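You operate a simulated robot arm through the tools that you are given. There is no shell and no other tool.

The job below is to be done with a simulated two-armed robot. You get a single attempt, and the scene is never put back.

## Task
Carry the flour bin along the bench to the waste caddy in both hands and wipe up the spilt flour.
Fine: keep it level; its lid lies on the bench, press it on; cloth back. What is to be rubbed or washed off counts as gone when no trace of it is left.
Where things are to end (x, y in the base frame): flour bin within 60 mm of [-3630, 1450].

It is judged by the outcome, as a careful person would: the job done as asked, and still so three seconds after it is handed in. It fails if anything else is knocked over, pushed out of place, dropped, spilled or broken. Lids that push on must go on centred and level and be pressed home; caps that screw on are set level and turned clockwise until they are tight. Flat cloth is picked up by pressing the open fingertips on it (5 to 10 N) and closing them slowly along it; thin cloth reads only 2 to 8 mm in the jaws.

## Robot
Two 6-joint arms with two-finger parallel grippers on one trunk, on a base that drives. Base frame: it is fixed to the floor where the robot stands at the start and does not move with it; the origin is under the middle of the robot, x ahead of it, y to its left, z up. Readings come in mm, degrees, newtons and seconds.
The left shoulder is at the start at [-96, 177, 781], the right one opposite. With the tool pointing down near the work surface each hand reaches from about 100 to 680 mm from the robot's upright axis, wherever it stands, measured 20 degrees to its own side. Places, roughly: dry goods bench [-3400, 1200, 900]; flour bin [-3500, 1250, 1000]; green cloth [-3000, 1000, 1000]; spilt flour [-3300, 1200, 900]. Payload 1.57 kg a hand.
The tool frame of a hand sits at the grasp point between the pads (the TCP): z along the fingers, y along the line on which they close. The tips reach 30 mm beyond it. The gripper opens to 80 mm. The fingers are 17 mm wide and 12 mm thick; the gripper's body (40 by 82 mm) begins 80 mm behind the TCP.
Orientation is that of the tool frame in the base frame, as a unit quaternion [w, x, y, z]. With the fingers straight down and closing along the base's y, the tool's x points along the base's -x, its y along +y and its z along -z.

## Interface
- The arms move only by the tool nudge_tool. It takes "left_steps", "right_steps" or both (then of equal length, played together; a hand with none holds still); each is a list of rows, each a list of 7 numbers: the opening, from 0 (shut) to 1 (fully open), then the shift along the base's x, y, z in mm, then the turn, a rotation vector about the base's x, y, z in degrees. In form: [[fingers, dx, dy, dz, rx, ry, rz], ...]. A call has 1 to 20 rows; each row shifts and turns the commanded pose from where the row before left it. A row lasts 0.2 s, in which the tool goes at most 50 mm and 8.6 degrees; a call with a longer step from one row to the next is refused whole, and so is a gripper value outside its range. A pose out of reach is approached as far as the arm can. The call stops where the force on the tool passes 90 N (or 10 N more than at its start, if that is more) or the arm is blocked; 0.2 s more then pass. The fingers move at their own pace (about 72 mm/s each) and stop on an object; they squeeze with about 40 N. The grip force told is the motor's: it shows also when the fingers shut on nothing. Time passes only in rows, and 0.2 s behind the last, so rows that do not move let the fingers close. It gives the time, the measured TCP pose, the force on the tool (base axes), the opening and the grip force at its end, in the units of the frame above (readings bear some noise), with the torque about the TCP (base axes, N m) and any sound that the robot's microphone picked up, and new pictures: "pictures" is both (left out), scene, wrist or none (wrist: the cameras of the hands that moved).
- Cameras (640 x 400 px; columns grow to the right, rows downward): "scene" is now at [57.1, 22.3, 1521]; the picture's right is [0.14, -0.99, 0.00], its down [-0.55, -0.08, -0.83] and it looks along [0.82, 0.11, -0.56] (base axes); focal length 279 px, centre (320, 200). "left" rides on the left gripper at [72, 7, -122] in its tool frame; the picture's right is [-0.09, 1.00, 0.00], its down [-0.84, -0.08, -0.54] and it looks along [-0.54, -0.05, 0.84] (tool axes); focal length 238 px, centre (320, 200). "right" rides on the right gripper at [72, -7, -122] in its tool frame; the picture's right is [0.09, 1.00, 0.00], its down [-0.84, 0.08, -0.54] and it looks along [-0.54, 0.05, 0.84] (tool axes); focal length 238 px, centre (320, 200). There is no depth. A picture from a camera that has moved, and an enlarged one, comes with that camera's place and axes in the base frame and with its lens. The place of the scene camera against the robot may be out by one fixed shift of up to 18 mm in any direction.
- slide_trunk(by): slides the trunk up (or, below 0, down) by that many mm; the arms and the scene camera ride with it, the base frame stays. It gives what a move gives, with no picture.
- base_move(legs): drives the robot by 1 to 6 legs, each [ahead, left, turn to the left] in mm, mm and degrees, along the robot's own axes; the way and the turn of a leg run together, so that a leg with both is an arc; at most 1500 mm and 180 degrees a leg. The arms and the cameras ride along, it lands a little off, and it stops where it bumps. It gives what a move gives, and a new picture of the scene camera.
- aim_head(pan, tilt): turns the head with the scene camera to pan (to the left, within 143 degrees either way) and tilt (down, from -29 to 69), counted from straight ahead of the robot. It gives what a move gives, and a new picture of the scene camera.
- inspect(camera, box): a new picture of the part [left, top, right, bottom] of that camera's present view, enlarged. The clock stands still meanwhile.
- sign_off(): hands the job in; it is judged then, once.

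Places have to be worked out from the pictures, the camera data and where the tool is seen. Open the grippers and draw the arms clear of the work before you hand the job in, unless the task says otherwise.

The tools are called after "Emit:" as a command line: name --argument value ..., lists and objects as JSON in quotes. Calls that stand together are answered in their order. nudge_tool: Moves the arms, as the interface text tells. Its arguments: {"type":"object","properties":{"left_steps":{"type":"array"},"right_steps":{"type":"array"},"pictures":{"type":"string","enum":["both","scene","wrist","none"]}},"required":[]} The other tools are called the same way: slide_trunk (by) slides the trunk up or down; base_move (legs) drives the base; aim_head (pan, tilt) turns the head that bears the scene camera; inspect (camera, box) takes an enlarged picture of a part of a camera's view; sign_off () hands the job in.

At the start:

```text
time_s: 0.0
left_position: [485.6, 257.3, 1141.8]
left_tool_rot: [0.0, 0.0, 1.0, 0.0]
left_contact_force: [0.1, 0.4, -0.3]
left_wrist_torque: [-0.01, 0.03, -0.04]
left_gripper_width: 79.9
left_grasp_force: 0.1
right_position: [423.6, -216.4, 1181.2]
right_tool_rot: [0.001, -0.001, 1.0, 0.0]
right_contact_force: [0.8, -0.1, 1.3]
right_wrist_torque: [0.0, 0.0, 0.02]
right_gripper_width: 80.2
right_grasp_force: 0.0
trunk travel left (down, up): [-225.0, 103.0]
robot x, y, heading: [-0.3, -1.5, 0.1]
head pan, tilt: [7.9, 33.7]
```

scene: 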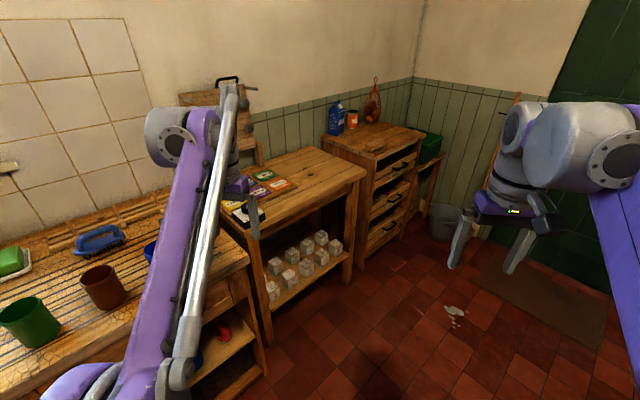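
right: 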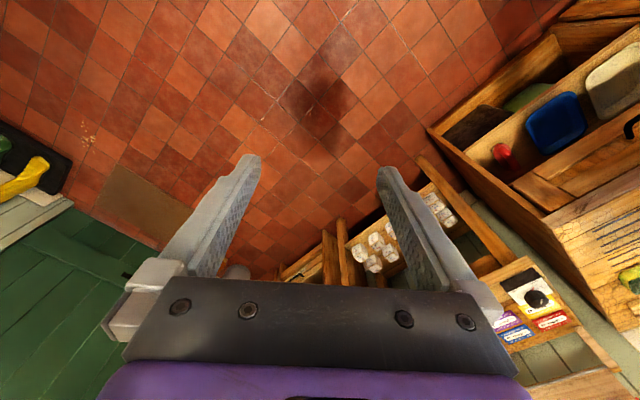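
left: 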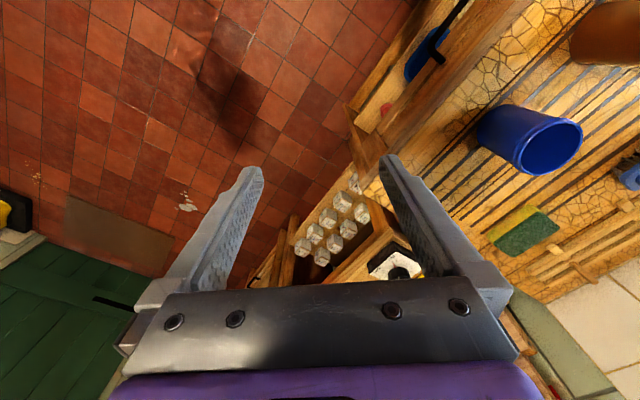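

The pictures show benches ahead and to the left; the dry goods bench should lie behind me to the left (x about -3400). I turn the head to look backward to see the way.

Emit:
aim_head --pan 140 --tilt 25

```text
time_s: 2.1
left_position: [486.2, 258.5, 1143.5]
left_tool_rot: [0.0, 0.001, 1.0, 0.001]
left_contact_force: [-0.1, -0.4, -0.4]
left_wrist_torque: [0.0, 0.01, 0.03]
left_gripper_width: 79.5
left_grasp_force: 0.0
right_position: [423.1, -216.9, 1181.8]
right_tool_rot: [0.0, 0.0, 1.0, 0.0]
right_contact_force: [-0.5, 0.9, -0.5]
right_wrist_torque: [0.0, -0.02, 0.0]
right_gripper_width: 79.9
right_grasp_force: 0.0
trunk travel left (down, up): [-225.0, 103.0]
robot x, y, heading: [-0.0, -1.6, 0.1]
head pan, tilt: [140.0, 25.0]
camera scene: at [-101.3, 69.4, 1534.8], right [0.64, 0.77, 0.0], down [0.32, -0.27, -0.91], along [-0.69, 0.58, -0.42], focal length 279 px, centre (320, 200)
```

scene: 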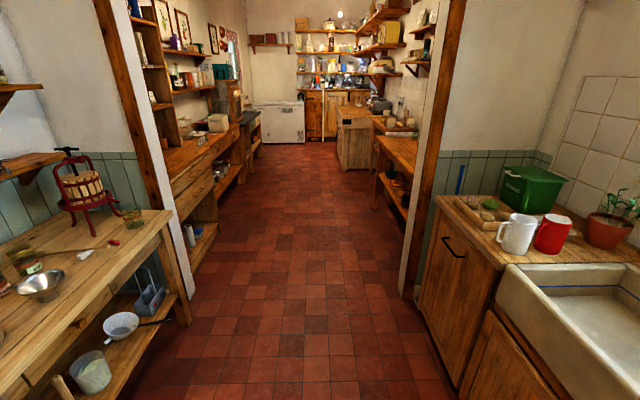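

The view shows a passage through a doorway running about along heading 140°, with a bench on its left that must be the dry goods bench. I enlarge that part to look for the bin, lid, cloth and caddy.

Emit:
inspect --camera "scene" --box '[130, 40, 290, 260]'

Emit:
inspect --camera "scene" --box '[160, 80, 260, 150]'

```text
1.82 times, centred on (210, 150) of scene
camera zoom: at [-101.3, 69.4, 1534.8], right [0.64, 0.77, 0.0], down [0.32, -0.27, -0.91], along [-0.69, 0.58, -0.42], focal length 508 px, centre (520, 291)
```

zoom: 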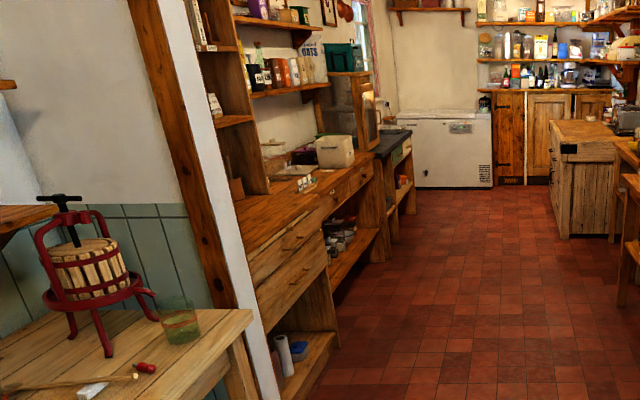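

```text
5.71 times, centred on (210, 115) of scene
camera zoom: at [-101.3, 69.4, 1534.8], right [0.64, 0.77, 0.0], down [0.32, -0.27, -0.91], along [-0.69, 0.58, -0.42], focal length 1596 px, centre (949, 686)
```

zoom: 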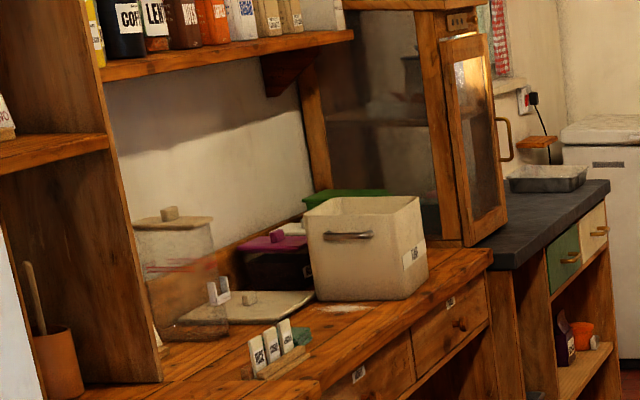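

The cream square box with the bent handles is the flour bin (open), its lid with a knob lies just this side of it on the bench, flour is spilt before it, and something teal lies nearby. I first draw the arms in a little, then turn left about 141° to face down the passage.

Emit:
nudge_tool --left_steps '[[1, -40, -10, 0, 0, 0, 0], [1, -40, -10, 0, 0, 0, 0], [1, -40, -10, 0, 0, 0, 0], [1, -40, 0, 0, 0, 0, 0]]' --right_steps '[[1, -30, 0, 0, 0, 0, 0], [1, -30, 0, 0, 0, 0, 0], [1, -30, 0, 0, 0, 0, 0], [1, -10, 0, 0, 0, 0, 0]]' --pictures "none"

Emit:
aim_head --pan 0 --tilt 30

Emit:
base_move --legs '[[0, 0, 141]]'

```text
time_s: 3.1
left_position: [324.9, 226.7, 1145.1]
left_tool_rot: [0.001, 0.001, 1.0, 0.0]
left_contact_force: [-0.6, -0.6, -0.5]
left_wrist_torque: [0.01, 0.01, -0.02]
left_gripper_width: 80.0
left_grasp_force: 0.0
right_position: [321.0, -216.6, 1180.7]
right_tool_rot: [0.001, 0.0, 1.0, 0.0]
right_contact_force: [-1.4, 0.0, 1.1]
right_wrist_torque: [0.01, -0.01, 0.02]
right_gripper_width: 79.9
right_grasp_force: 0.0
trunk travel left (down, up): [-225.0, 103.0]
robot x, y, heading: [0.5, 0.8, 0.2]
head pan, tilt: [140.0, 25.0]
```

```text
time_s: 5.4
left_position: [327.0, 229.8, 1144.3]
left_tool_rot: [0.0, 0.001, 1.0, 0.0]
left_contact_force: [-0.5, -0.2, 0.1]
left_wrist_torque: [-0.01, 0.01, -0.02]
left_gripper_width: 80.0
left_grasp_force: 0.1
right_position: [322.4, -215.5, 1179.6]
right_tool_rot: [-0.001, 0.0, 1.0, 0.0]
right_contact_force: [0.0, 0.3, 0.2]
right_wrist_torque: [-0.01, 0.0, 0.04]
right_gripper_width: 80.0
right_grasp_force: 0.1
trunk travel left (down, up): [-225.0, 103.0]
robot x, y, heading: [0.2, 1.0, 0.1]
head pan, tilt: [0.0, 30.0]
camera scene: at [59.7, 10.1, 1526.9], right [0.0, -1.0, 0.0], down [-0.5, 0.0, -0.87], along [0.87, 0.0, -0.5], focal length 279 px, centre (320, 200)
```

scene: 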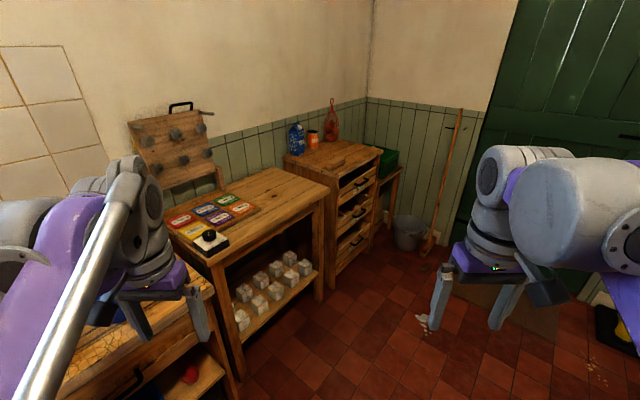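

```text
time_s: 11.6
left_position: [-397.0, 33.5, 1144.1]
left_tool_rot: [0.0, 0.94, -0.341, 0.0]
left_contact_force: [0.5, -0.3, -0.7]
left_wrist_torque: [0.03, -0.01, 0.01]
left_gripper_width: 80.0
left_grasp_force: 0.0
right_position: [-110.0, 372.5, 1179.6]
right_tool_rot: [0.0, 0.94, -0.341, 0.0]
right_contact_force: [0.3, -0.5, -1.1]
right_wrist_torque: [-0.01, -0.01, 0.0]
right_gripper_width: 80.0
right_grasp_force: 0.1
trunk travel left (down, up): [-225.0, 103.0]
robot x, y, heading: [-3.4, 0.6, 140.1]
head pan, tilt: [0.0, 30.0]
camera scene: at [-29.9, 42.5, 1526.9], right [0.64, 0.77, 0.0], down [0.38, -0.32, -0.87], along [-0.67, 0.55, -0.5], focal length 279 px, centre (320, 200)
```

scene: 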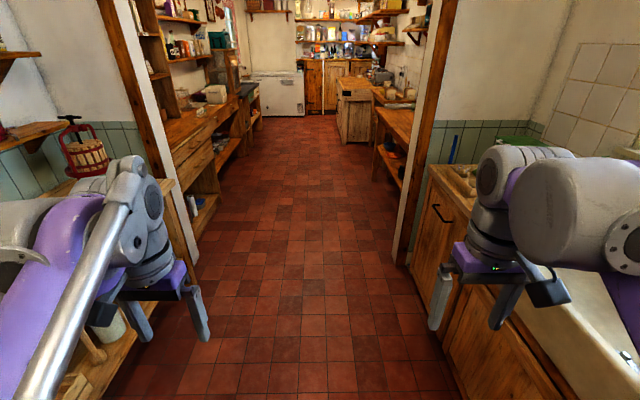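

Facing along the passage at heading 140°. The doorway is clear; I drive 1500 mm ahead and a bit left through its middle.

Emit:
base_move --legs '[[1500, 100, 0]]'

```text
refused: leg 1 is longer than a leg can be; nothing moved
```

The leg was a hair too long; I shorten it.

Emit:
base_move --legs '[[1450, 100, 0]]'

```text
time_s: 18.6
left_position: [-1547.7, 867.4, 1144.8]
left_tool_rot: [0.0, 0.94, -0.342, 0.0]
left_contact_force: [0.3, -1.3, 0.4]
left_wrist_torque: [0.0, -0.03, 0.02]
left_gripper_width: 79.9
left_grasp_force: 0.0
right_position: [-1257.3, 1205.6, 1180.1]
right_tool_rot: [0.0, 0.94, -0.341, 0.0]
right_contact_force: [-0.6, 0.6, 0.1]
right_wrist_torque: [0.03, 0.0, 0.03]
right_gripper_width: 79.8
right_grasp_force: 0.1
trunk travel left (down, up): [-225.0, 103.0]
robot x, y, heading: [-1146.9, 832.0, 140.0]
head pan, tilt: [0.0, 30.0]
camera scene: at [-1180.6, 875.9, 1526.9], right [0.64, 0.77, 0.0], down [0.38, -0.32, -0.87], along [-0.66, 0.56, -0.5], focal length 279 px, centre (320, 200)
```

scene: 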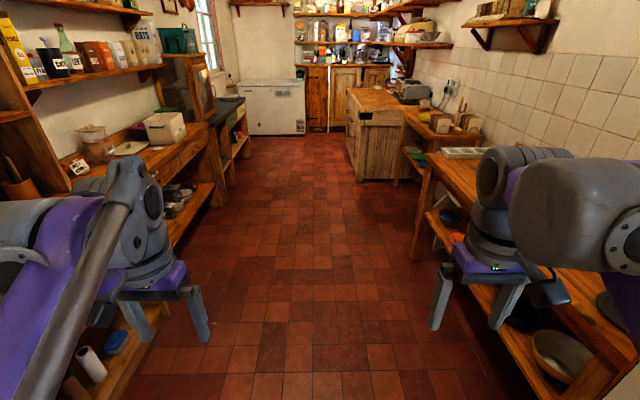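

Through the doorway. I enlarge the bench on the left to place the bin, lid, flour, cloth and caddy.

Emit:
inspect --camera "scene" --box '[60, 90, 220, 190]'

Emit:
aim_head --pan 38 --tilt 25

```text
4.00 times, centred on (140, 140) of scene
camera zoom: at [-1180.6, 875.9, 1526.9], right [0.64, 0.77, 0.0], down [0.38, -0.32, -0.87], along [-0.66, 0.56, -0.5], focal length 1118 px, centre (1040, 440)
```

zoom: 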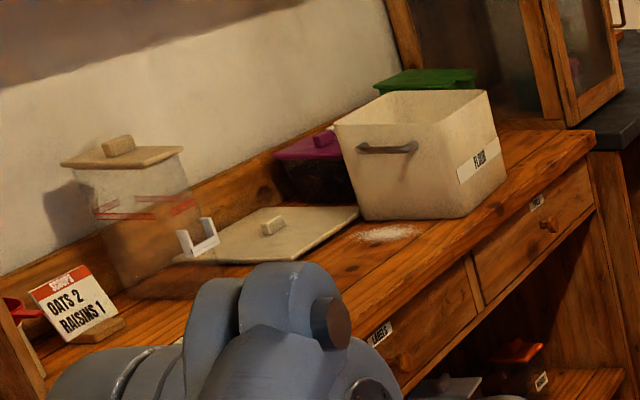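

```text
time_s: 19.7
left_position: [-1547.6, 866.4, 1144.5]
left_tool_rot: [0.0, 0.94, -0.341, 0.0]
left_contact_force: [0.0, -0.4, 0.5]
left_wrist_torque: [0.02, -0.01, 0.01]
left_gripper_width: 80.0
left_grasp_force: 0.1
right_position: [-1258.1, 1206.3, 1179.9]
right_tool_rot: [0.0, 0.94, -0.341, 0.0]
right_contact_force: [0.2, 0.1, 1.1]
right_wrist_torque: [0.0, 0.0, -0.01]
right_gripper_width: 79.9
right_grasp_force: 0.0
trunk travel left (down, up): [-225.0, 103.0]
robot x, y, heading: [-1149.9, 831.8, 140.2]
head pan, tilt: [38.0, 25.0]
camera scene: at [-1203.3, 821.0, 1534.8], right [0.03, 1.0, 0.0], down [0.42, -0.01, -0.91], along [-0.91, 0.03, -0.42], focal length 279 px, centre (320, 200)
```

scene: 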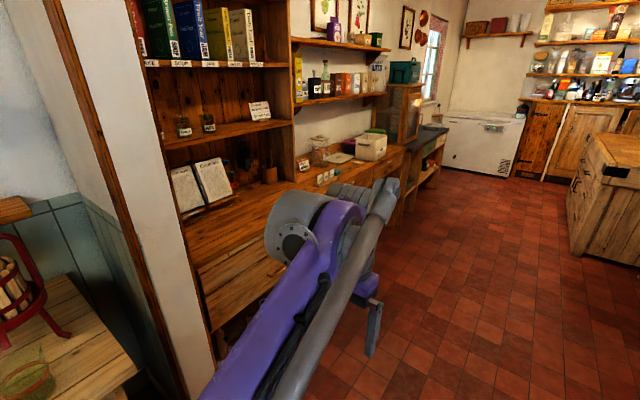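

Emit:
inspect --camera "scene" --box '[290, 100, 450, 200]'

```text
4.00 times, centred on (370, 150) of scene
camera zoom: at [-1203.3, 821.0, 1534.8], right [0.03, 1.0, 0.0], down [0.42, -0.01, -0.91], along [-0.91, 0.03, -0.42], focal length 1118 px, centre (120, 400)
```

zoom: 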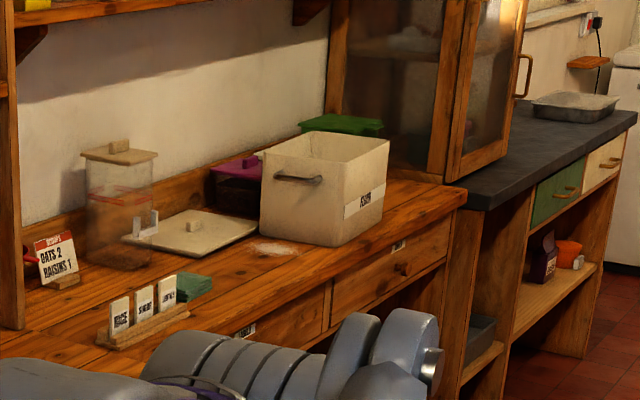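

The bin's base centre works out near (-3400, 1305), lid centre near (-3304, 1023), cloth near (-3020, 1003), bench top near z 900, and the bench runs along heading ~143°. I drive up alongside, then turn left to face the bench.

Emit:
base_move --legs '[[1450, 100, 0], [450, 100, 0]]'

Emit:
aim_head --pan 80 --tilt 35

```text
time_s: 29.4
left_position: [-3141.5, 1970.5, 1144.1]
left_tool_rot: [0.0, 0.939, -0.345, 0.0]
left_contact_force: [0.5, -0.3, 0.0]
left_wrist_torque: [0.0, 0.01, 0.0]
left_gripper_width: 80.1
left_grasp_force: 0.1
right_position: [-2850.9, 2306.2, 1181.4]
right_tool_rot: [0.0, 0.939, -0.344, 0.0]
right_contact_force: [0.0, -0.3, 0.9]
right_wrist_torque: [0.01, -0.01, -0.01]
right_gripper_width: 80.1
right_grasp_force: 0.1
trunk travel left (down, up): [-225.0, 103.0]
robot x, y, heading: [-2744.8, 1932.3, 139.7]
head pan, tilt: [38.0, 25.0]
camera scene: at [-2798.7, 1921.4, 1534.8], right [0.04, 1.0, 0.0], down [0.42, -0.02, -0.91], along [-0.91, 0.04, -0.42], focal length 279 px, centre (320, 200)
```

scene: 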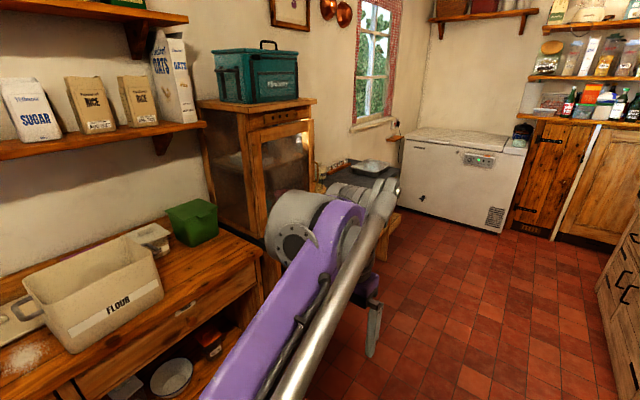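

```text
time_s: 30.5
left_position: [-3141.9, 1971.4, 1144.7]
left_tool_rot: [0.001, 0.939, -0.345, 0.001]
left_contact_force: [-0.1, 0.1, -0.1]
left_wrist_torque: [0.01, 0.01, 0.0]
left_gripper_width: 79.8
left_grasp_force: 0.0
right_position: [-2850.4, 2307.0, 1180.0]
right_tool_rot: [-0.001, 0.938, -0.345, 0.0]
right_contact_force: [0.0, -0.7, 0.2]
right_wrist_torque: [-0.01, 0.01, -0.01]
right_gripper_width: 79.7
right_grasp_force: 0.0
trunk travel left (down, up): [-225.0, 103.0]
robot x, y, heading: [-2746.7, 1934.3, 139.5]
head pan, tilt: [80.0, 35.0]
camera scene: at [-2774.3, 1861.3, 1519.1], right [-0.64, 0.77, 0.0], down [0.44, 0.37, -0.82], along [-0.63, -0.52, -0.57], focal length 279 px, centre (320, 200)
```

scene: 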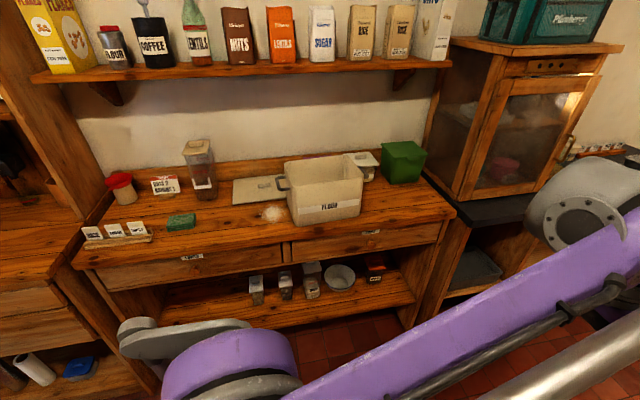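

Now I have a good side view of the bench. I enlarge it to measure the bin, its handles, the lid, the flour, the cloth and the caddy.

Emit:
inspect --camera "scene" --box '[220, 120, 460, 270]'

Emit:
inspect --camera "scene" --box '[70, 120, 310, 270]'

```text
2.67 times, centred on (340, 195) of scene
camera zoom: at [-2774.3, 1861.3, 1519.1], right [-0.64, 0.77, 0.0], down [0.44, 0.37, -0.82], along [-0.63, -0.52, -0.57], focal length 745 px, centre (267, 213)
```

zoom: 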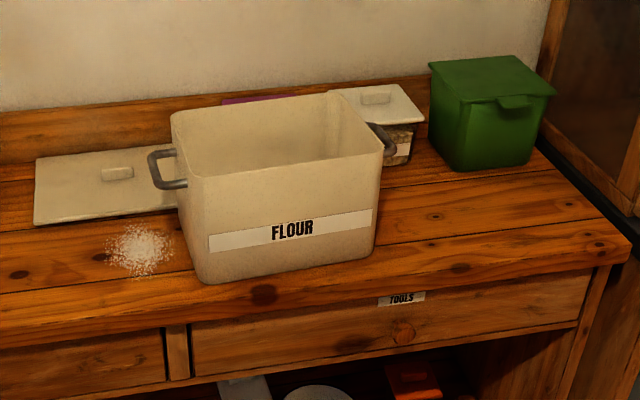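

```text
2.67 times, centred on (190, 195) of scene
camera zoom: at [-2774.3, 1861.3, 1519.1], right [-0.64, 0.77, 0.0], down [0.44, 0.37, -0.82], along [-0.63, -0.52, -0.57], focal length 745 px, centre (667, 213)
```

zoom: 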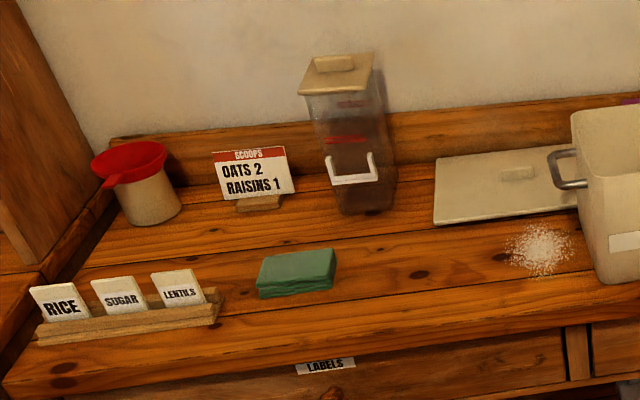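

The bench edge runs along heading 141°; the bin centre is near (-3429, 1330), rim about 240×160 mm with rod handles on both ends, and the green caddy stands just past the target. I turn to face the bench squarely (heading 231°) and move in part of the way.

Emit:
base_move --legs '[[0, 0, 91.5]]'

Emit:
aim_head --pan 0 --tilt 60

```text
time_s: 34.8
left_position: [-2767.1, 1535.7, 1144.5]
left_tool_rot: [-0.001, 0.899, 0.437, -0.001]
left_contact_force: [0.0, -0.1, 0.9]
left_wrist_torque: [0.0, -0.01, 0.02]
left_gripper_width: 79.9
left_grasp_force: 0.1
right_position: [-3114.1, 1813.9, 1179.8]
right_tool_rot: [0.001, 0.899, 0.438, 0.0]
right_contact_force: [0.5, 0.2, 0.2]
right_wrist_torque: [0.01, -0.01, -0.02]
right_gripper_width: 79.9
right_grasp_force: 0.0
trunk travel left (down, up): [-225.0, 103.0]
robot x, y, heading: [-2748.2, 1934.3, -128.3]
head pan, tilt: [80.0, 35.0]
camera scene: at [-2653.3, 1909.0, 1519.1], right [-0.74, -0.67, 0.0], down [-0.38, 0.43, -0.82], along [0.55, -0.61, -0.57], focal length 279 px, centre (320, 200)
```

scene: 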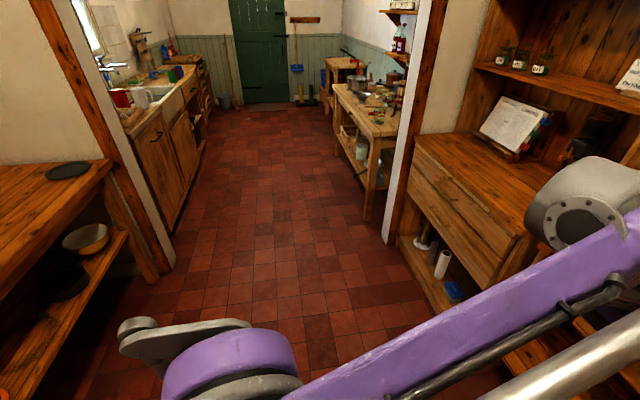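

```text
time_s: 36.3
left_position: [-2766.7, 1534.6, 1144.6]
left_tool_rot: [0.0, 0.899, 0.437, 0.0]
left_contact_force: [0.2, -0.5, -0.3]
left_wrist_torque: [0.09, 0.0, -0.01]
left_gripper_width: 79.9
left_grasp_force: 0.1
right_position: [-3114.7, 1812.9, 1180.4]
right_tool_rot: [0.0, 0.899, 0.438, 0.0]
right_contact_force: [0.7, 0.4, -0.1]
right_wrist_torque: [-0.02, 0.02, 0.01]
right_gripper_width: 79.9
right_grasp_force: 0.0
trunk travel left (down, up): [-225.0, 103.0]
robot x, y, heading: [-2744.7, 1932.3, -128.2]
head pan, tilt: [0.0, 60.0]
camera scene: at [-2753.2, 1922.0, 1484.8], right [-0.79, 0.62, 0.0], down [0.53, 0.68, -0.5], along [-0.31, -0.39, -0.87], focal length 279 px, centre (320, 200)
```

scene: 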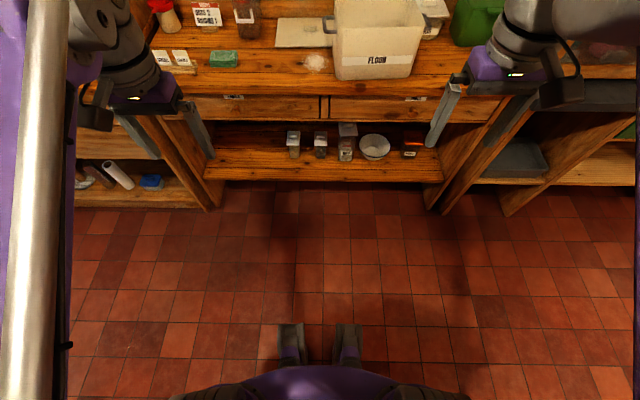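

The base's front feet reach only ~165 mm ahead of the axis, so I can stand at about 300 mm from the bench edge. I move ahead 470 and right 250 to stand between the bin's present and wanted places.

Emit:
base_move --legs '[[470, -250, -0.8]]'

Emit:
aim_head --pan 0 --tilt 50

```text
time_s: 39.4
left_position: [-3256.2, 1320.1, 1145.7]
left_tool_rot: [0.001, 0.9, 0.435, 0.0]
left_contact_force: [-0.8, -0.1, -0.3]
left_wrist_torque: [-0.01, 0.01, 0.02]
left_gripper_width: 79.8
left_grasp_force: 0.1
right_position: [-3601.4, 1600.6, 1179.8]
right_tool_rot: [0.0, 0.901, 0.435, 0.0]
right_contact_force: [0.0, 0.0, 0.3]
right_wrist_torque: [0.03, -0.03, 0.01]
right_gripper_width: 80.2
right_grasp_force: 0.0
trunk travel left (down, up): [-225.0, 103.0]
robot x, y, heading: [-3234.0, 1720.3, -128.6]
head pan, tilt: [0.0, 60.0]
camera scene: at [-3239.0, 1706.5, 1484.8], right [-0.78, 0.62, 0.0], down [0.54, 0.68, -0.5], along [-0.31, -0.39, -0.87], focal length 279 px, centre (320, 200)
```

scene: 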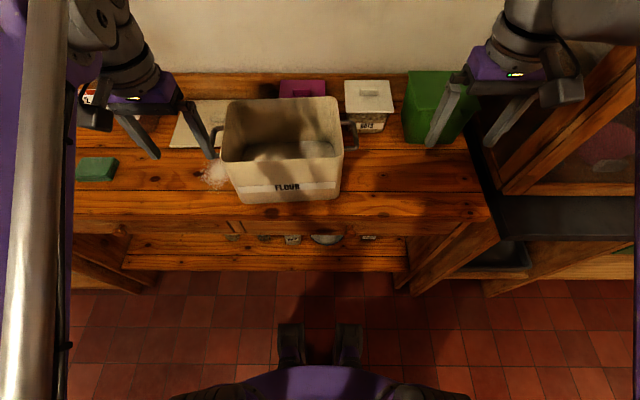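

```text
time_s: 40.1
left_position: [-3255.4, 1319.6, 1145.5]
left_tool_rot: [0.001, 0.901, 0.435, 0.0]
left_contact_force: [-0.2, 0.0, 0.0]
left_wrist_torque: [0.0, 0.0, -0.03]
left_gripper_width: 80.1
left_grasp_force: 0.0
right_position: [-3599.2, 1601.0, 1180.9]
right_tool_rot: [0.0, 0.901, 0.434, 0.0]
right_contact_force: [0.2, 0.6, -0.7]
right_wrist_torque: [-0.01, 0.0, -0.02]
right_gripper_width: 80.3
right_grasp_force: 0.1
trunk travel left (down, up): [-225.0, 103.0]
robot x, y, heading: [-3228.7, 1719.6, -128.6]
head pan, tilt: [0.0, 50.0]
camera scene: at [-3245.2, 1698.5, 1497.3], right [-0.78, 0.62, 0.0], down [0.48, 0.6, -0.64], along [-0.4, -0.5, -0.77], focal length 279 px, centre (320, 200)
```

scene: 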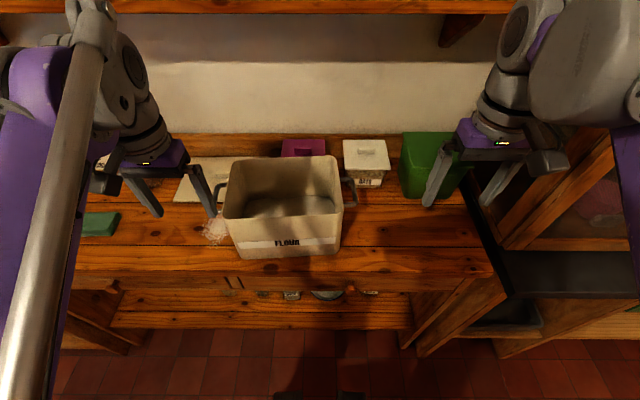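

Good overhead view. I enlarge the bin and handles here for measuring.

Emit:
inspect --camera "scene" --box '[180, 120, 420, 270]'

Emit:
inspect --camera "left" --box '[0, 0, 640, 400]'

Emit:
inspect --camera "right" --box '[0, 0, 640, 400]'

```text
2.67 times, centred on (300, 195) of scene
camera zoom: at [-3245.2, 1698.5, 1497.3], right [-0.78, 0.62, 0.0], down [0.48, 0.6, -0.64], along [-0.4, -0.5, -0.77], focal length 745 px, centre (373, 213)
```

zoom: 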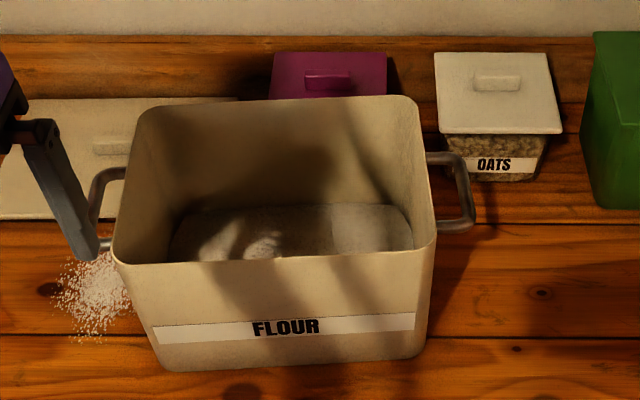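

```text
1.00 times, centred on (320, 200) of left (not enlarged: the box is as wide or as high as the picture)
camera zoom: at [-3203.6, 1372.9, 1267.4], right [0.72, -0.69, 0.0], down [-0.58, -0.61, 0.54], along [-0.38, -0.39, -0.84], focal length 238 px, centre (320, 200)
```

zoom: 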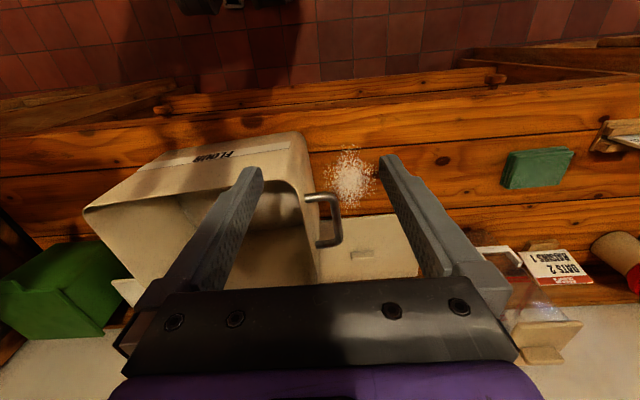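

```text
1.00 times, centred on (320, 200) of right (not enlarged: the box is as wide or as high as the picture)
camera zoom: at [-3560.4, 1661.7, 1304.1], right [0.84, -0.55, 0.0], down [-0.46, -0.7, 0.54], along [-0.3, -0.45, -0.84], focal length 238 px, centre (320, 200)
```

zoom: 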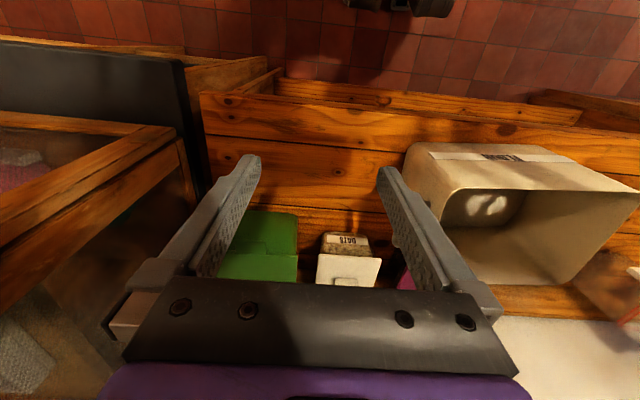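

By triangulation the handle rods sit near z 1030 (rim ~1050), left rod middle near (-3316, 1220), right one near (-3580, 1402), the bin yawed about 4° from the bench. I bring both hands over the handles, part closed, turned 4°, still above the rim.

Emit:
nudge_tool --left_steps '[[0.45, -20, -33, -10, 0, 0, 1.5], [0.45, -20, -33, -10, 0, 0, 1.5], [0.45, -20, -33, -10, 0, 0, 1], [0.45, 0, 0, 0, 0, 0, 0], [0.45, 0, 0, 0, 0, 0, 0]]' --right_steps '[[0.45, 4, -40, -10, 0, 0, 1.5], [0.45, 4, -40, -10, 0, 0, 1.5], [0.45, 4, -40, -20, 0, 0, 1], [0.45, 4, -40, -20, 0, 0, 0], [0.45, 3, -39, -10, 0, 0, 0]]'

```text
time_s: 41.3
left_position: [-3316.3, 1218.9, 1113.9]
left_tool_rot: [0.0, 0.885, 0.466, 0.0]
left_contact_force: [-0.7, -0.6, -0.8]
left_wrist_torque: [0.02, 0.0, -0.02]
left_gripper_width: 35.8
left_grasp_force: 0.2
right_position: [-3583.5, 1401.2, 1110.4]
right_tool_rot: [0.0, 0.885, 0.466, -0.001]
right_contact_force: [0.2, -0.9, -0.5]
right_wrist_torque: [0.0, 0.0, 0.01]
right_gripper_width: 36.1
right_grasp_force: 0.1
trunk travel left (down, up): [-225.0, 103.0]
robot x, y, heading: [-3233.4, 1716.7, -128.5]
head pan, tilt: [0.0, 50.0]
camera scene: at [-3245.7, 1696.9, 1497.3], right [-0.78, 0.62, 0.0], down [0.48, 0.6, -0.64], along [-0.4, -0.5, -0.77], focal length 279 px, centre (320, 200)
camera right: at [-3547.1, 1463.3, 1234.8], right [0.87, -0.49, 0.0], down [-0.41, -0.73, 0.54], along [-0.27, -0.47, -0.84], focal length 238 px, centre (320, 200)
camera left: at [-3268.7, 1275.7, 1236.3], right [0.77, -0.64, 0.0], down [-0.54, -0.65, 0.54], along [-0.35, -0.42, -0.84], focal length 238 px, centre (320, 200)
```

scene: 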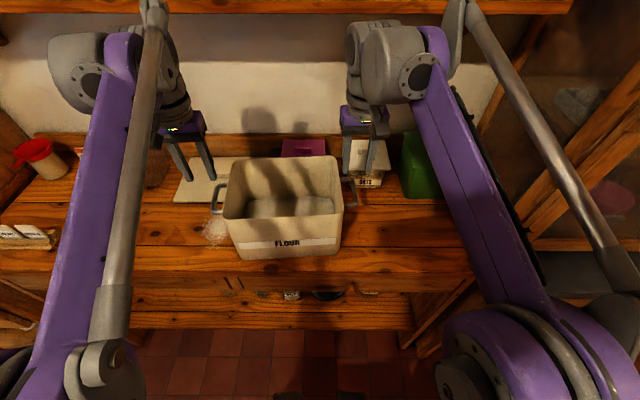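
right: 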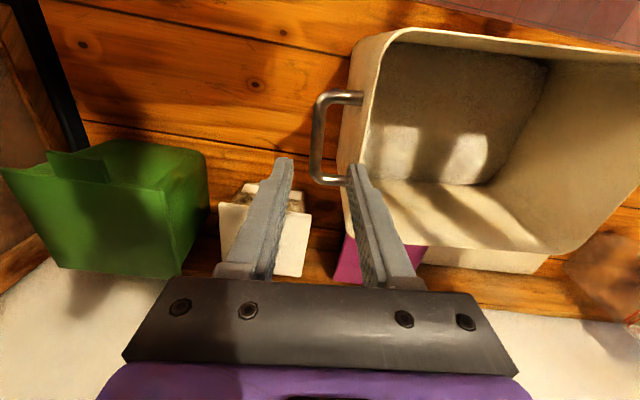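
left: 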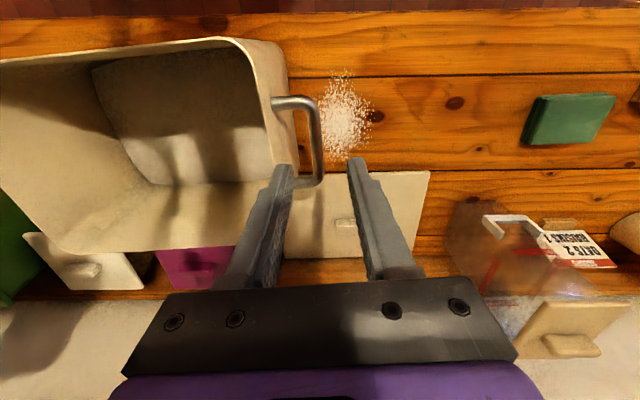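

Both rods lie right under the jaws (col ~318 in each wrist picture). I lower both hands 30 mm and look again before letting the fingers straddle the rods.

Emit:
nudge_tool --left_steps '[[0.45, 0, 0, -15, 0, 0, 0], [0.45, 0, 0, -15, 0, 0, 0], [0.45, 0, 0, 0, 0, 0, 0]]' --right_steps '[[0.45, 0, 0, -15, 0, 0, 0], [0.45, 0, 0, -15, 0, 0, 0], [0.45, 0, 0, 0, 0, 0, 0]]' --pictures "both"

```text
time_s: 42.1
left_position: [-3315.7, 1220.8, 1084.5]
left_tool_rot: [0.0, 0.885, 0.465, 0.0]
left_contact_force: [0.7, 0.0, -0.2]
left_wrist_torque: [-0.03, -0.03, 0.03]
left_gripper_width: 36.0
left_grasp_force: 0.0
right_position: [-3581.6, 1401.3, 1079.9]
right_tool_rot: [0.001, 0.885, 0.467, 0.0]
right_contact_force: [0.1, 0.5, 0.1]
right_wrist_torque: [0.0, -0.01, -0.02]
right_gripper_width: 35.9
right_grasp_force: 0.1
trunk travel left (down, up): [-225.0, 103.0]
robot x, y, heading: [-3231.9, 1715.8, -128.4]
head pan, tilt: [0.0, 50.0]
camera scene: at [-3245.2, 1698.6, 1497.3], right [-0.78, 0.62, 0.0], down [0.48, 0.6, -0.64], along [-0.4, -0.5, -0.77], focal length 279 px, centre (320, 200)
camera right: at [-3546.4, 1464.9, 1204.0], right [0.87, -0.49, 0.0], down [-0.41, -0.73, 0.54], along [-0.27, -0.47, -0.84], focal length 238 px, centre (320, 200)
camera left: at [-3267.3, 1277.4, 1206.8], right [0.77, -0.64, 0.0], down [-0.54, -0.65, 0.54], along [-0.35, -0.42, -0.84], focal length 238 px, centre (320, 200)
```

scene: 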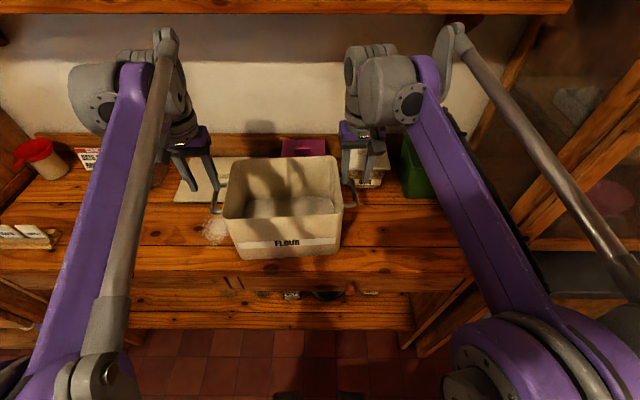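
right: 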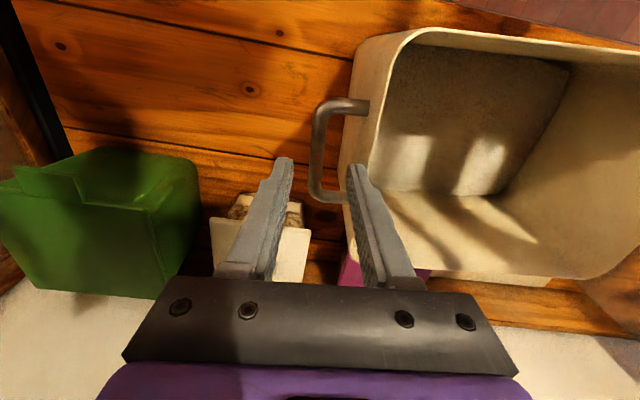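
left: 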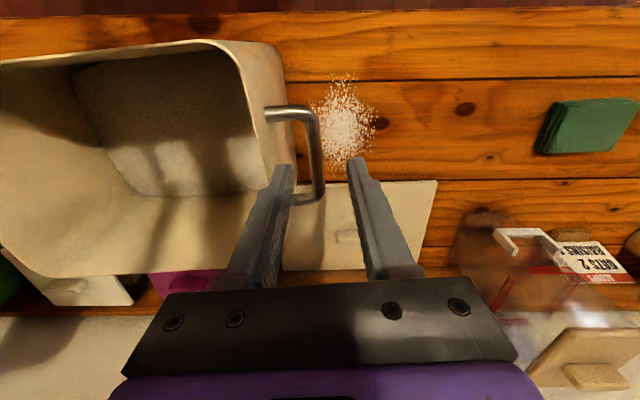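

Rods still centred; the finger outsides clear the rim by ~6 mm. I narrow the opening a touch and lower both hands about 52 mm so the pads straddle the rods.

Emit:
nudge_tool --left_steps '[[0.38, 0, 0, 0, 0, 0, 0], [0.38, 0, 0, -14, 0, 0, 0], [0.38, 0, 0, -14, 0, 0, 0], [0.38, 0, 0, -14, 0, 0, 0], [0.38, 0, 0, -13, 0, 0, 0], [0.38, 0, 0, 0, 0, 0, 0]]' --right_steps '[[0.38, 0, 0, 0, 0, 0, 0], [0.38, 0, 0, -13, 0, 0, 0], [0.38, 0, 0, -13, 0, 0, 0], [0.38, 0, 0, -13, 0, 0, 0], [0.38, 0, 0, -12, 0, 0, 0], [0.38, 0, 0, 0, 0, 0, 0]]' --pictures "both"

```text
time_s: 43.5
left_position: [-3315.4, 1220.2, 1030.6]
left_tool_rot: [0.0, 0.885, 0.465, 0.0]
left_contact_force: [-0.4, 0.1, 0.6]
left_wrist_torque: [0.02, 0.0, 0.01]
left_gripper_width: 30.3
left_grasp_force: 0.1
right_position: [-3581.5, 1401.1, 1030.7]
right_tool_rot: [0.0, 0.885, 0.465, 0.0]
right_contact_force: [0.0, 0.2, 0.0]
right_wrist_torque: [0.03, 0.01, 0.01]
right_gripper_width: 30.3
right_grasp_force: 0.1
trunk travel left (down, up): [-225.0, 103.0]
robot x, y, heading: [-3227.5, 1713.0, -128.4]
head pan, tilt: [0.0, 50.0]
camera scene: at [-3245.2, 1698.6, 1497.3], right [-0.78, 0.62, 0.0], down [0.48, 0.6, -0.64], along [-0.4, -0.5, -0.77], focal length 279 px, centre (320, 200)
camera right: at [-3545.8, 1465.0, 1153.4], right [0.87, -0.49, 0.0], down [-0.41, -0.73, 0.54], along [-0.27, -0.47, -0.84], focal length 238 px, centre (320, 200)
camera left: at [-3267.2, 1276.2, 1152.8], right [0.77, -0.64, 0.0], down [-0.54, -0.65, 0.54], along [-0.35, -0.42, -0.84], focal length 238 px, centre (320, 200)
```

scene: 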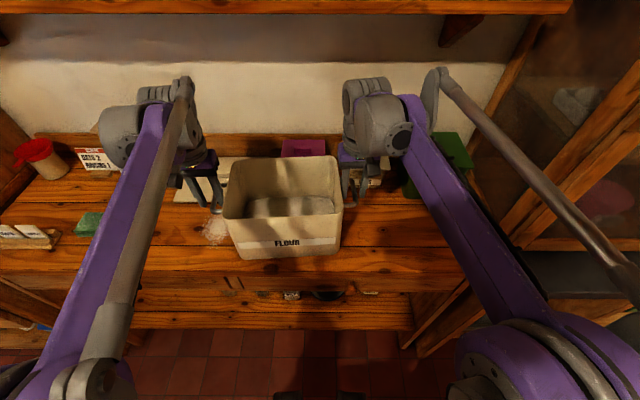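
right: 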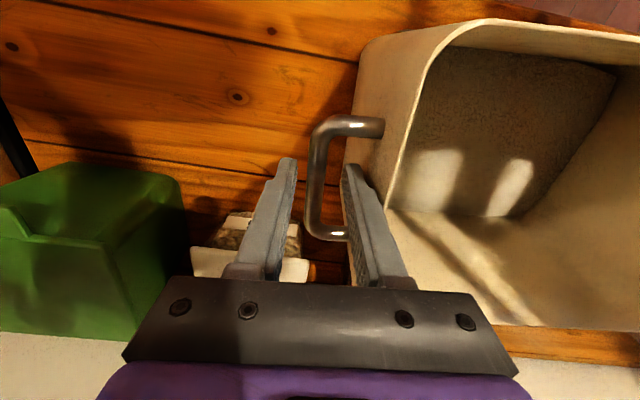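
left: 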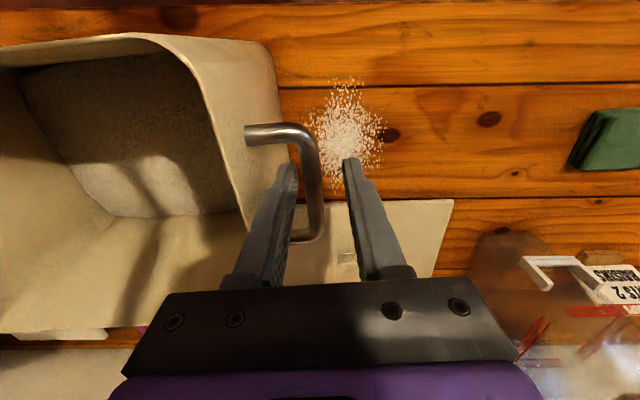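

The fingers straddle both rods, which sit about 10 mm below the TCPs. I trim the sideways offsets, go down 8 mm more and close both grippers.

Emit:
nudge_tool --left_steps '[[0.38, -2.9, 2, -8, 0, 0, 0], [0.38, 0, 0, 0, 0, 0, 0], [0.2, 0, 0, 0, 0, 0, 0], [0, 0, 0, 0, 0, 0, 0], [0, 0, 0, 0, 0, 0, 0], [0, 0, 0, 0, 0, 0, 0]]' --right_steps '[[0.38, -1.1, 0.7, -8, 0, 0, 0], [0.38, 0, 0, 0, 0, 0, 0], [0.2, 0, 0, 0, 0, 0, 0], [0, 0, 0, 0, 0, 0, 0], [0, 0, 0, 0, 0, 0, 0], [0, 0, 0, 0, 0, 0, 0]]' --pictures "both"

```text
time_s: 44.9
left_position: [-3319.6, 1221.9, 1022.9]
left_tool_rot: [0.0, 0.886, 0.464, 0.0]
left_contact_force: [-6.5, 5.6, 0.2]
left_wrist_torque: [-0.02, 0.13, -0.5]
left_gripper_width: 11.8
left_grasp_force: 29.4
right_position: [-3582.7, 1401.9, 1021.5]
right_tool_rot: [0.001, 0.885, 0.465, 0.001]
right_contact_force: [4.7, -3.7, 0.3]
right_wrist_torque: [0.09, -0.08, 0.34]
right_gripper_width: 11.8
right_grasp_force: 28.6
trunk travel left (down, up): [-225.0, 103.0]
robot x, y, heading: [-3230.5, 1719.4, -128.4]
head pan, tilt: [0.0, 50.0]
camera scene: at [-3245.7, 1698.8, 1497.3], right [-0.78, 0.62, 0.0], down [0.48, 0.6, -0.64], along [-0.4, -0.5, -0.77], focal length 279 px, centre (320, 200)
camera right: at [-3546.3, 1466.0, 1144.8], right [0.87, -0.49, 0.0], down [-0.41, -0.73, 0.54], along [-0.26, -0.47, -0.84], focal length 238 px, centre (320, 200)
camera left: at [-3270.8, 1278.8, 1144.8], right [0.77, -0.64, 0.0], down [-0.54, -0.65, 0.54], along [-0.35, -0.42, -0.84], focal length 238 px, centre (320, 200)
```

scene: 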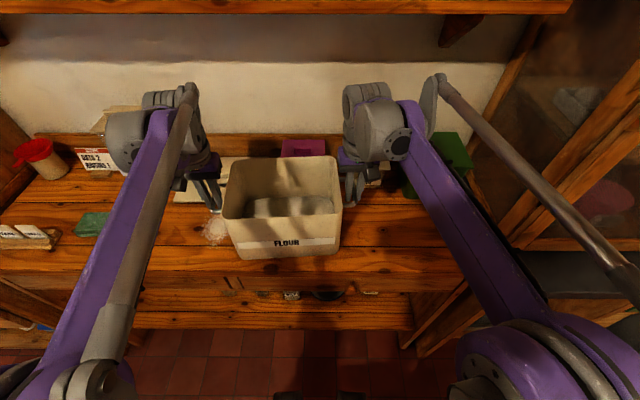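
right: 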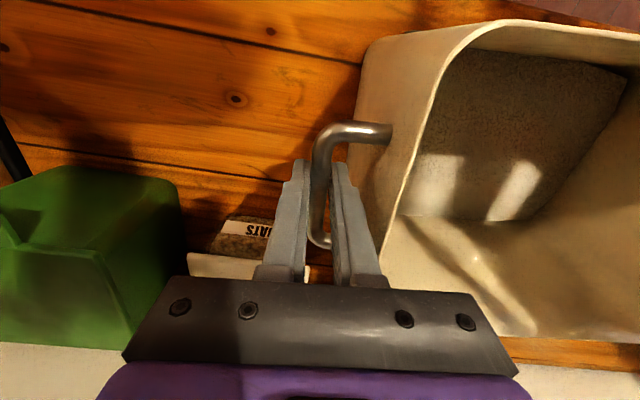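
left: 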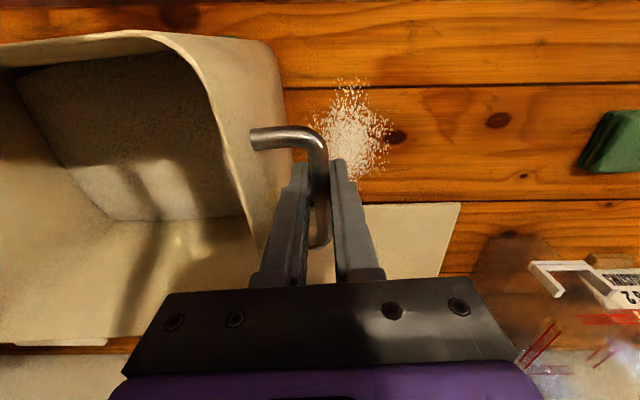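

Both rods are held (11.8 mm in each jaw); the midpoint of the hands puts the bin centre at (-3451, 1312). I lift both hands together 30 mm, slowly.

Emit:
nudge_tool --left_steps '[[0, 0, 0, 3, 0, 0, 0], [0, 0, 0, 5, 0, 0, 0], [0, 0, 0, 6, 0, 0, 0], [0, 0, 0, 6, 0, 0, 0], [0, 0, 0, 6, 0, 0, 0], [0, 0, 0, 4, 0, 0, 0], [0, 0, 0, 0, 0, 0, 0]]' --right_steps '[[0, 0, 0, 3, 0, 0, 0], [0, 0, 0, 5, 0, 0, 0], [0, 0, 0, 6, 0, 0, 0], [0, 0, 0, 6, 0, 0, 0], [0, 0, 0, 6, 0, 0, 0], [0, 0, 0, 4, 0, 0, 0], [0, 0, 0, 0, 0, 0, 0]]' --pictures "both"

```text
time_s: 46.5
left_position: [-3318.9, 1222.9, 1049.8]
left_tool_rot: [0.0, 0.885, 0.465, 0.001]
left_contact_force: [-15.8, 11.1, -6.6]
left_wrist_torque: [0.11, 0.04, -0.49]
left_gripper_width: 11.5
left_grasp_force: 29.0
right_position: [-3582.3, 1402.0, 1051.1]
right_tool_rot: [-0.001, 0.885, 0.465, 0.0]
right_contact_force: [13.5, -10.5, -6.9]
right_wrist_torque: [-0.08, -0.08, 0.36]
right_gripper_width: 11.9
right_grasp_force: 29.4
trunk travel left (down, up): [-225.0, 103.0]
robot x, y, heading: [-3231.3, 1719.7, -128.4]
head pan, tilt: [0.0, 50.0]
camera scene: at [-3245.8, 1697.6, 1497.3], right [-0.78, 0.62, 0.0], down [0.48, 0.6, -0.64], along [-0.4, -0.5, -0.77], focal length 279 px, centre (320, 200)
camera right: at [-3546.9, 1465.2, 1174.9], right [0.87, -0.49, 0.0], down [-0.41, -0.73, 0.54], along [-0.26, -0.47, -0.84], focal length 238 px, centre (320, 200)
camera left: at [-3271.2, 1278.3, 1173.6], right [0.77, -0.64, 0.0], down [-0.54, -0.65, 0.54], along [-0.35, -0.42, -0.84], focal length 238 px, centre (320, 200)
```

scene: 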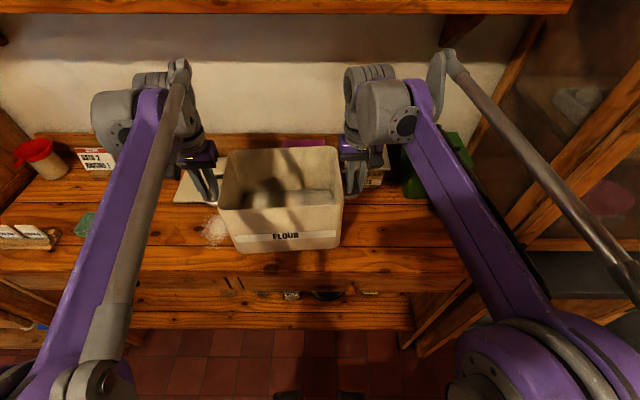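
right: 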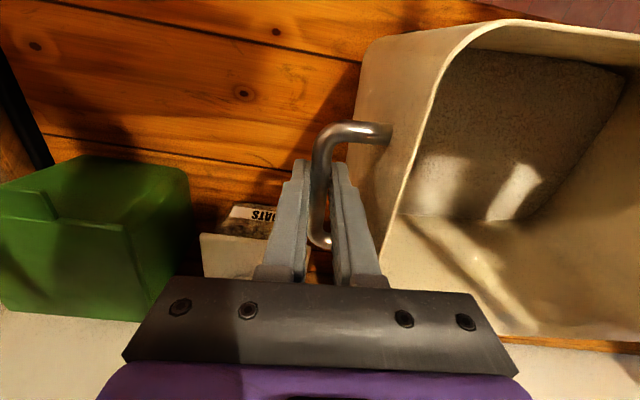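
left: 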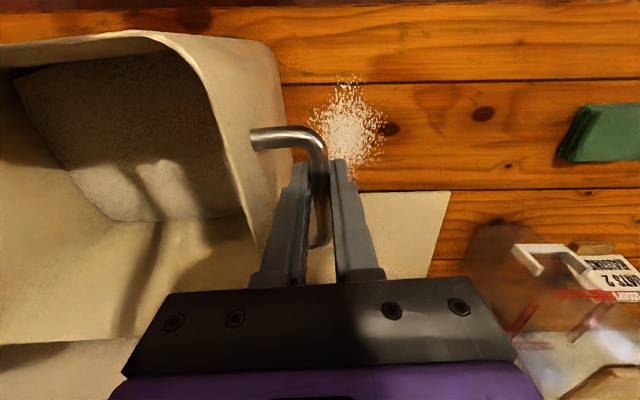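

The bin is up (about 6.7 N on each hand, so ~1.4 kg, level). Before carrying, I check the caddy's place near the path in the right wrist view.

Emit:
inspect --camera "right" --box '[0, 100, 320, 300]'

Emit:
inspect --camera "scene" --box '[280, 100, 520, 250]'

```text
2.00 times, centred on (160, 200) of right
camera zoom: at [-3546.9, 1465.2, 1174.9], right [0.87, -0.49, 0.0], down [-0.41, -0.73, 0.54], along [-0.26, -0.47, -0.84], focal length 477 px, centre (640, 200)
```

zoom: 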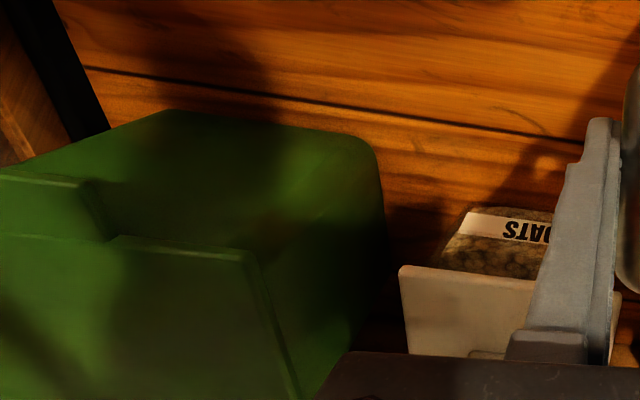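

```text
2.67 times, centred on (400, 175) of scene
camera zoom: at [-3245.8, 1697.6, 1497.3], right [-0.78, 0.62, 0.0], down [0.48, 0.6, -0.64], along [-0.4, -0.5, -0.77], focal length 745 px, centre (107, 267)
```

zoom: 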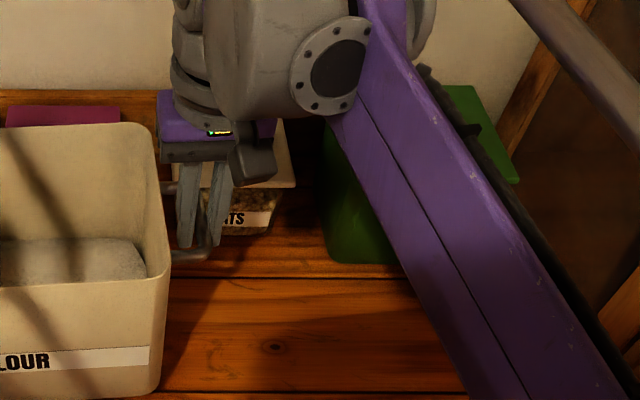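

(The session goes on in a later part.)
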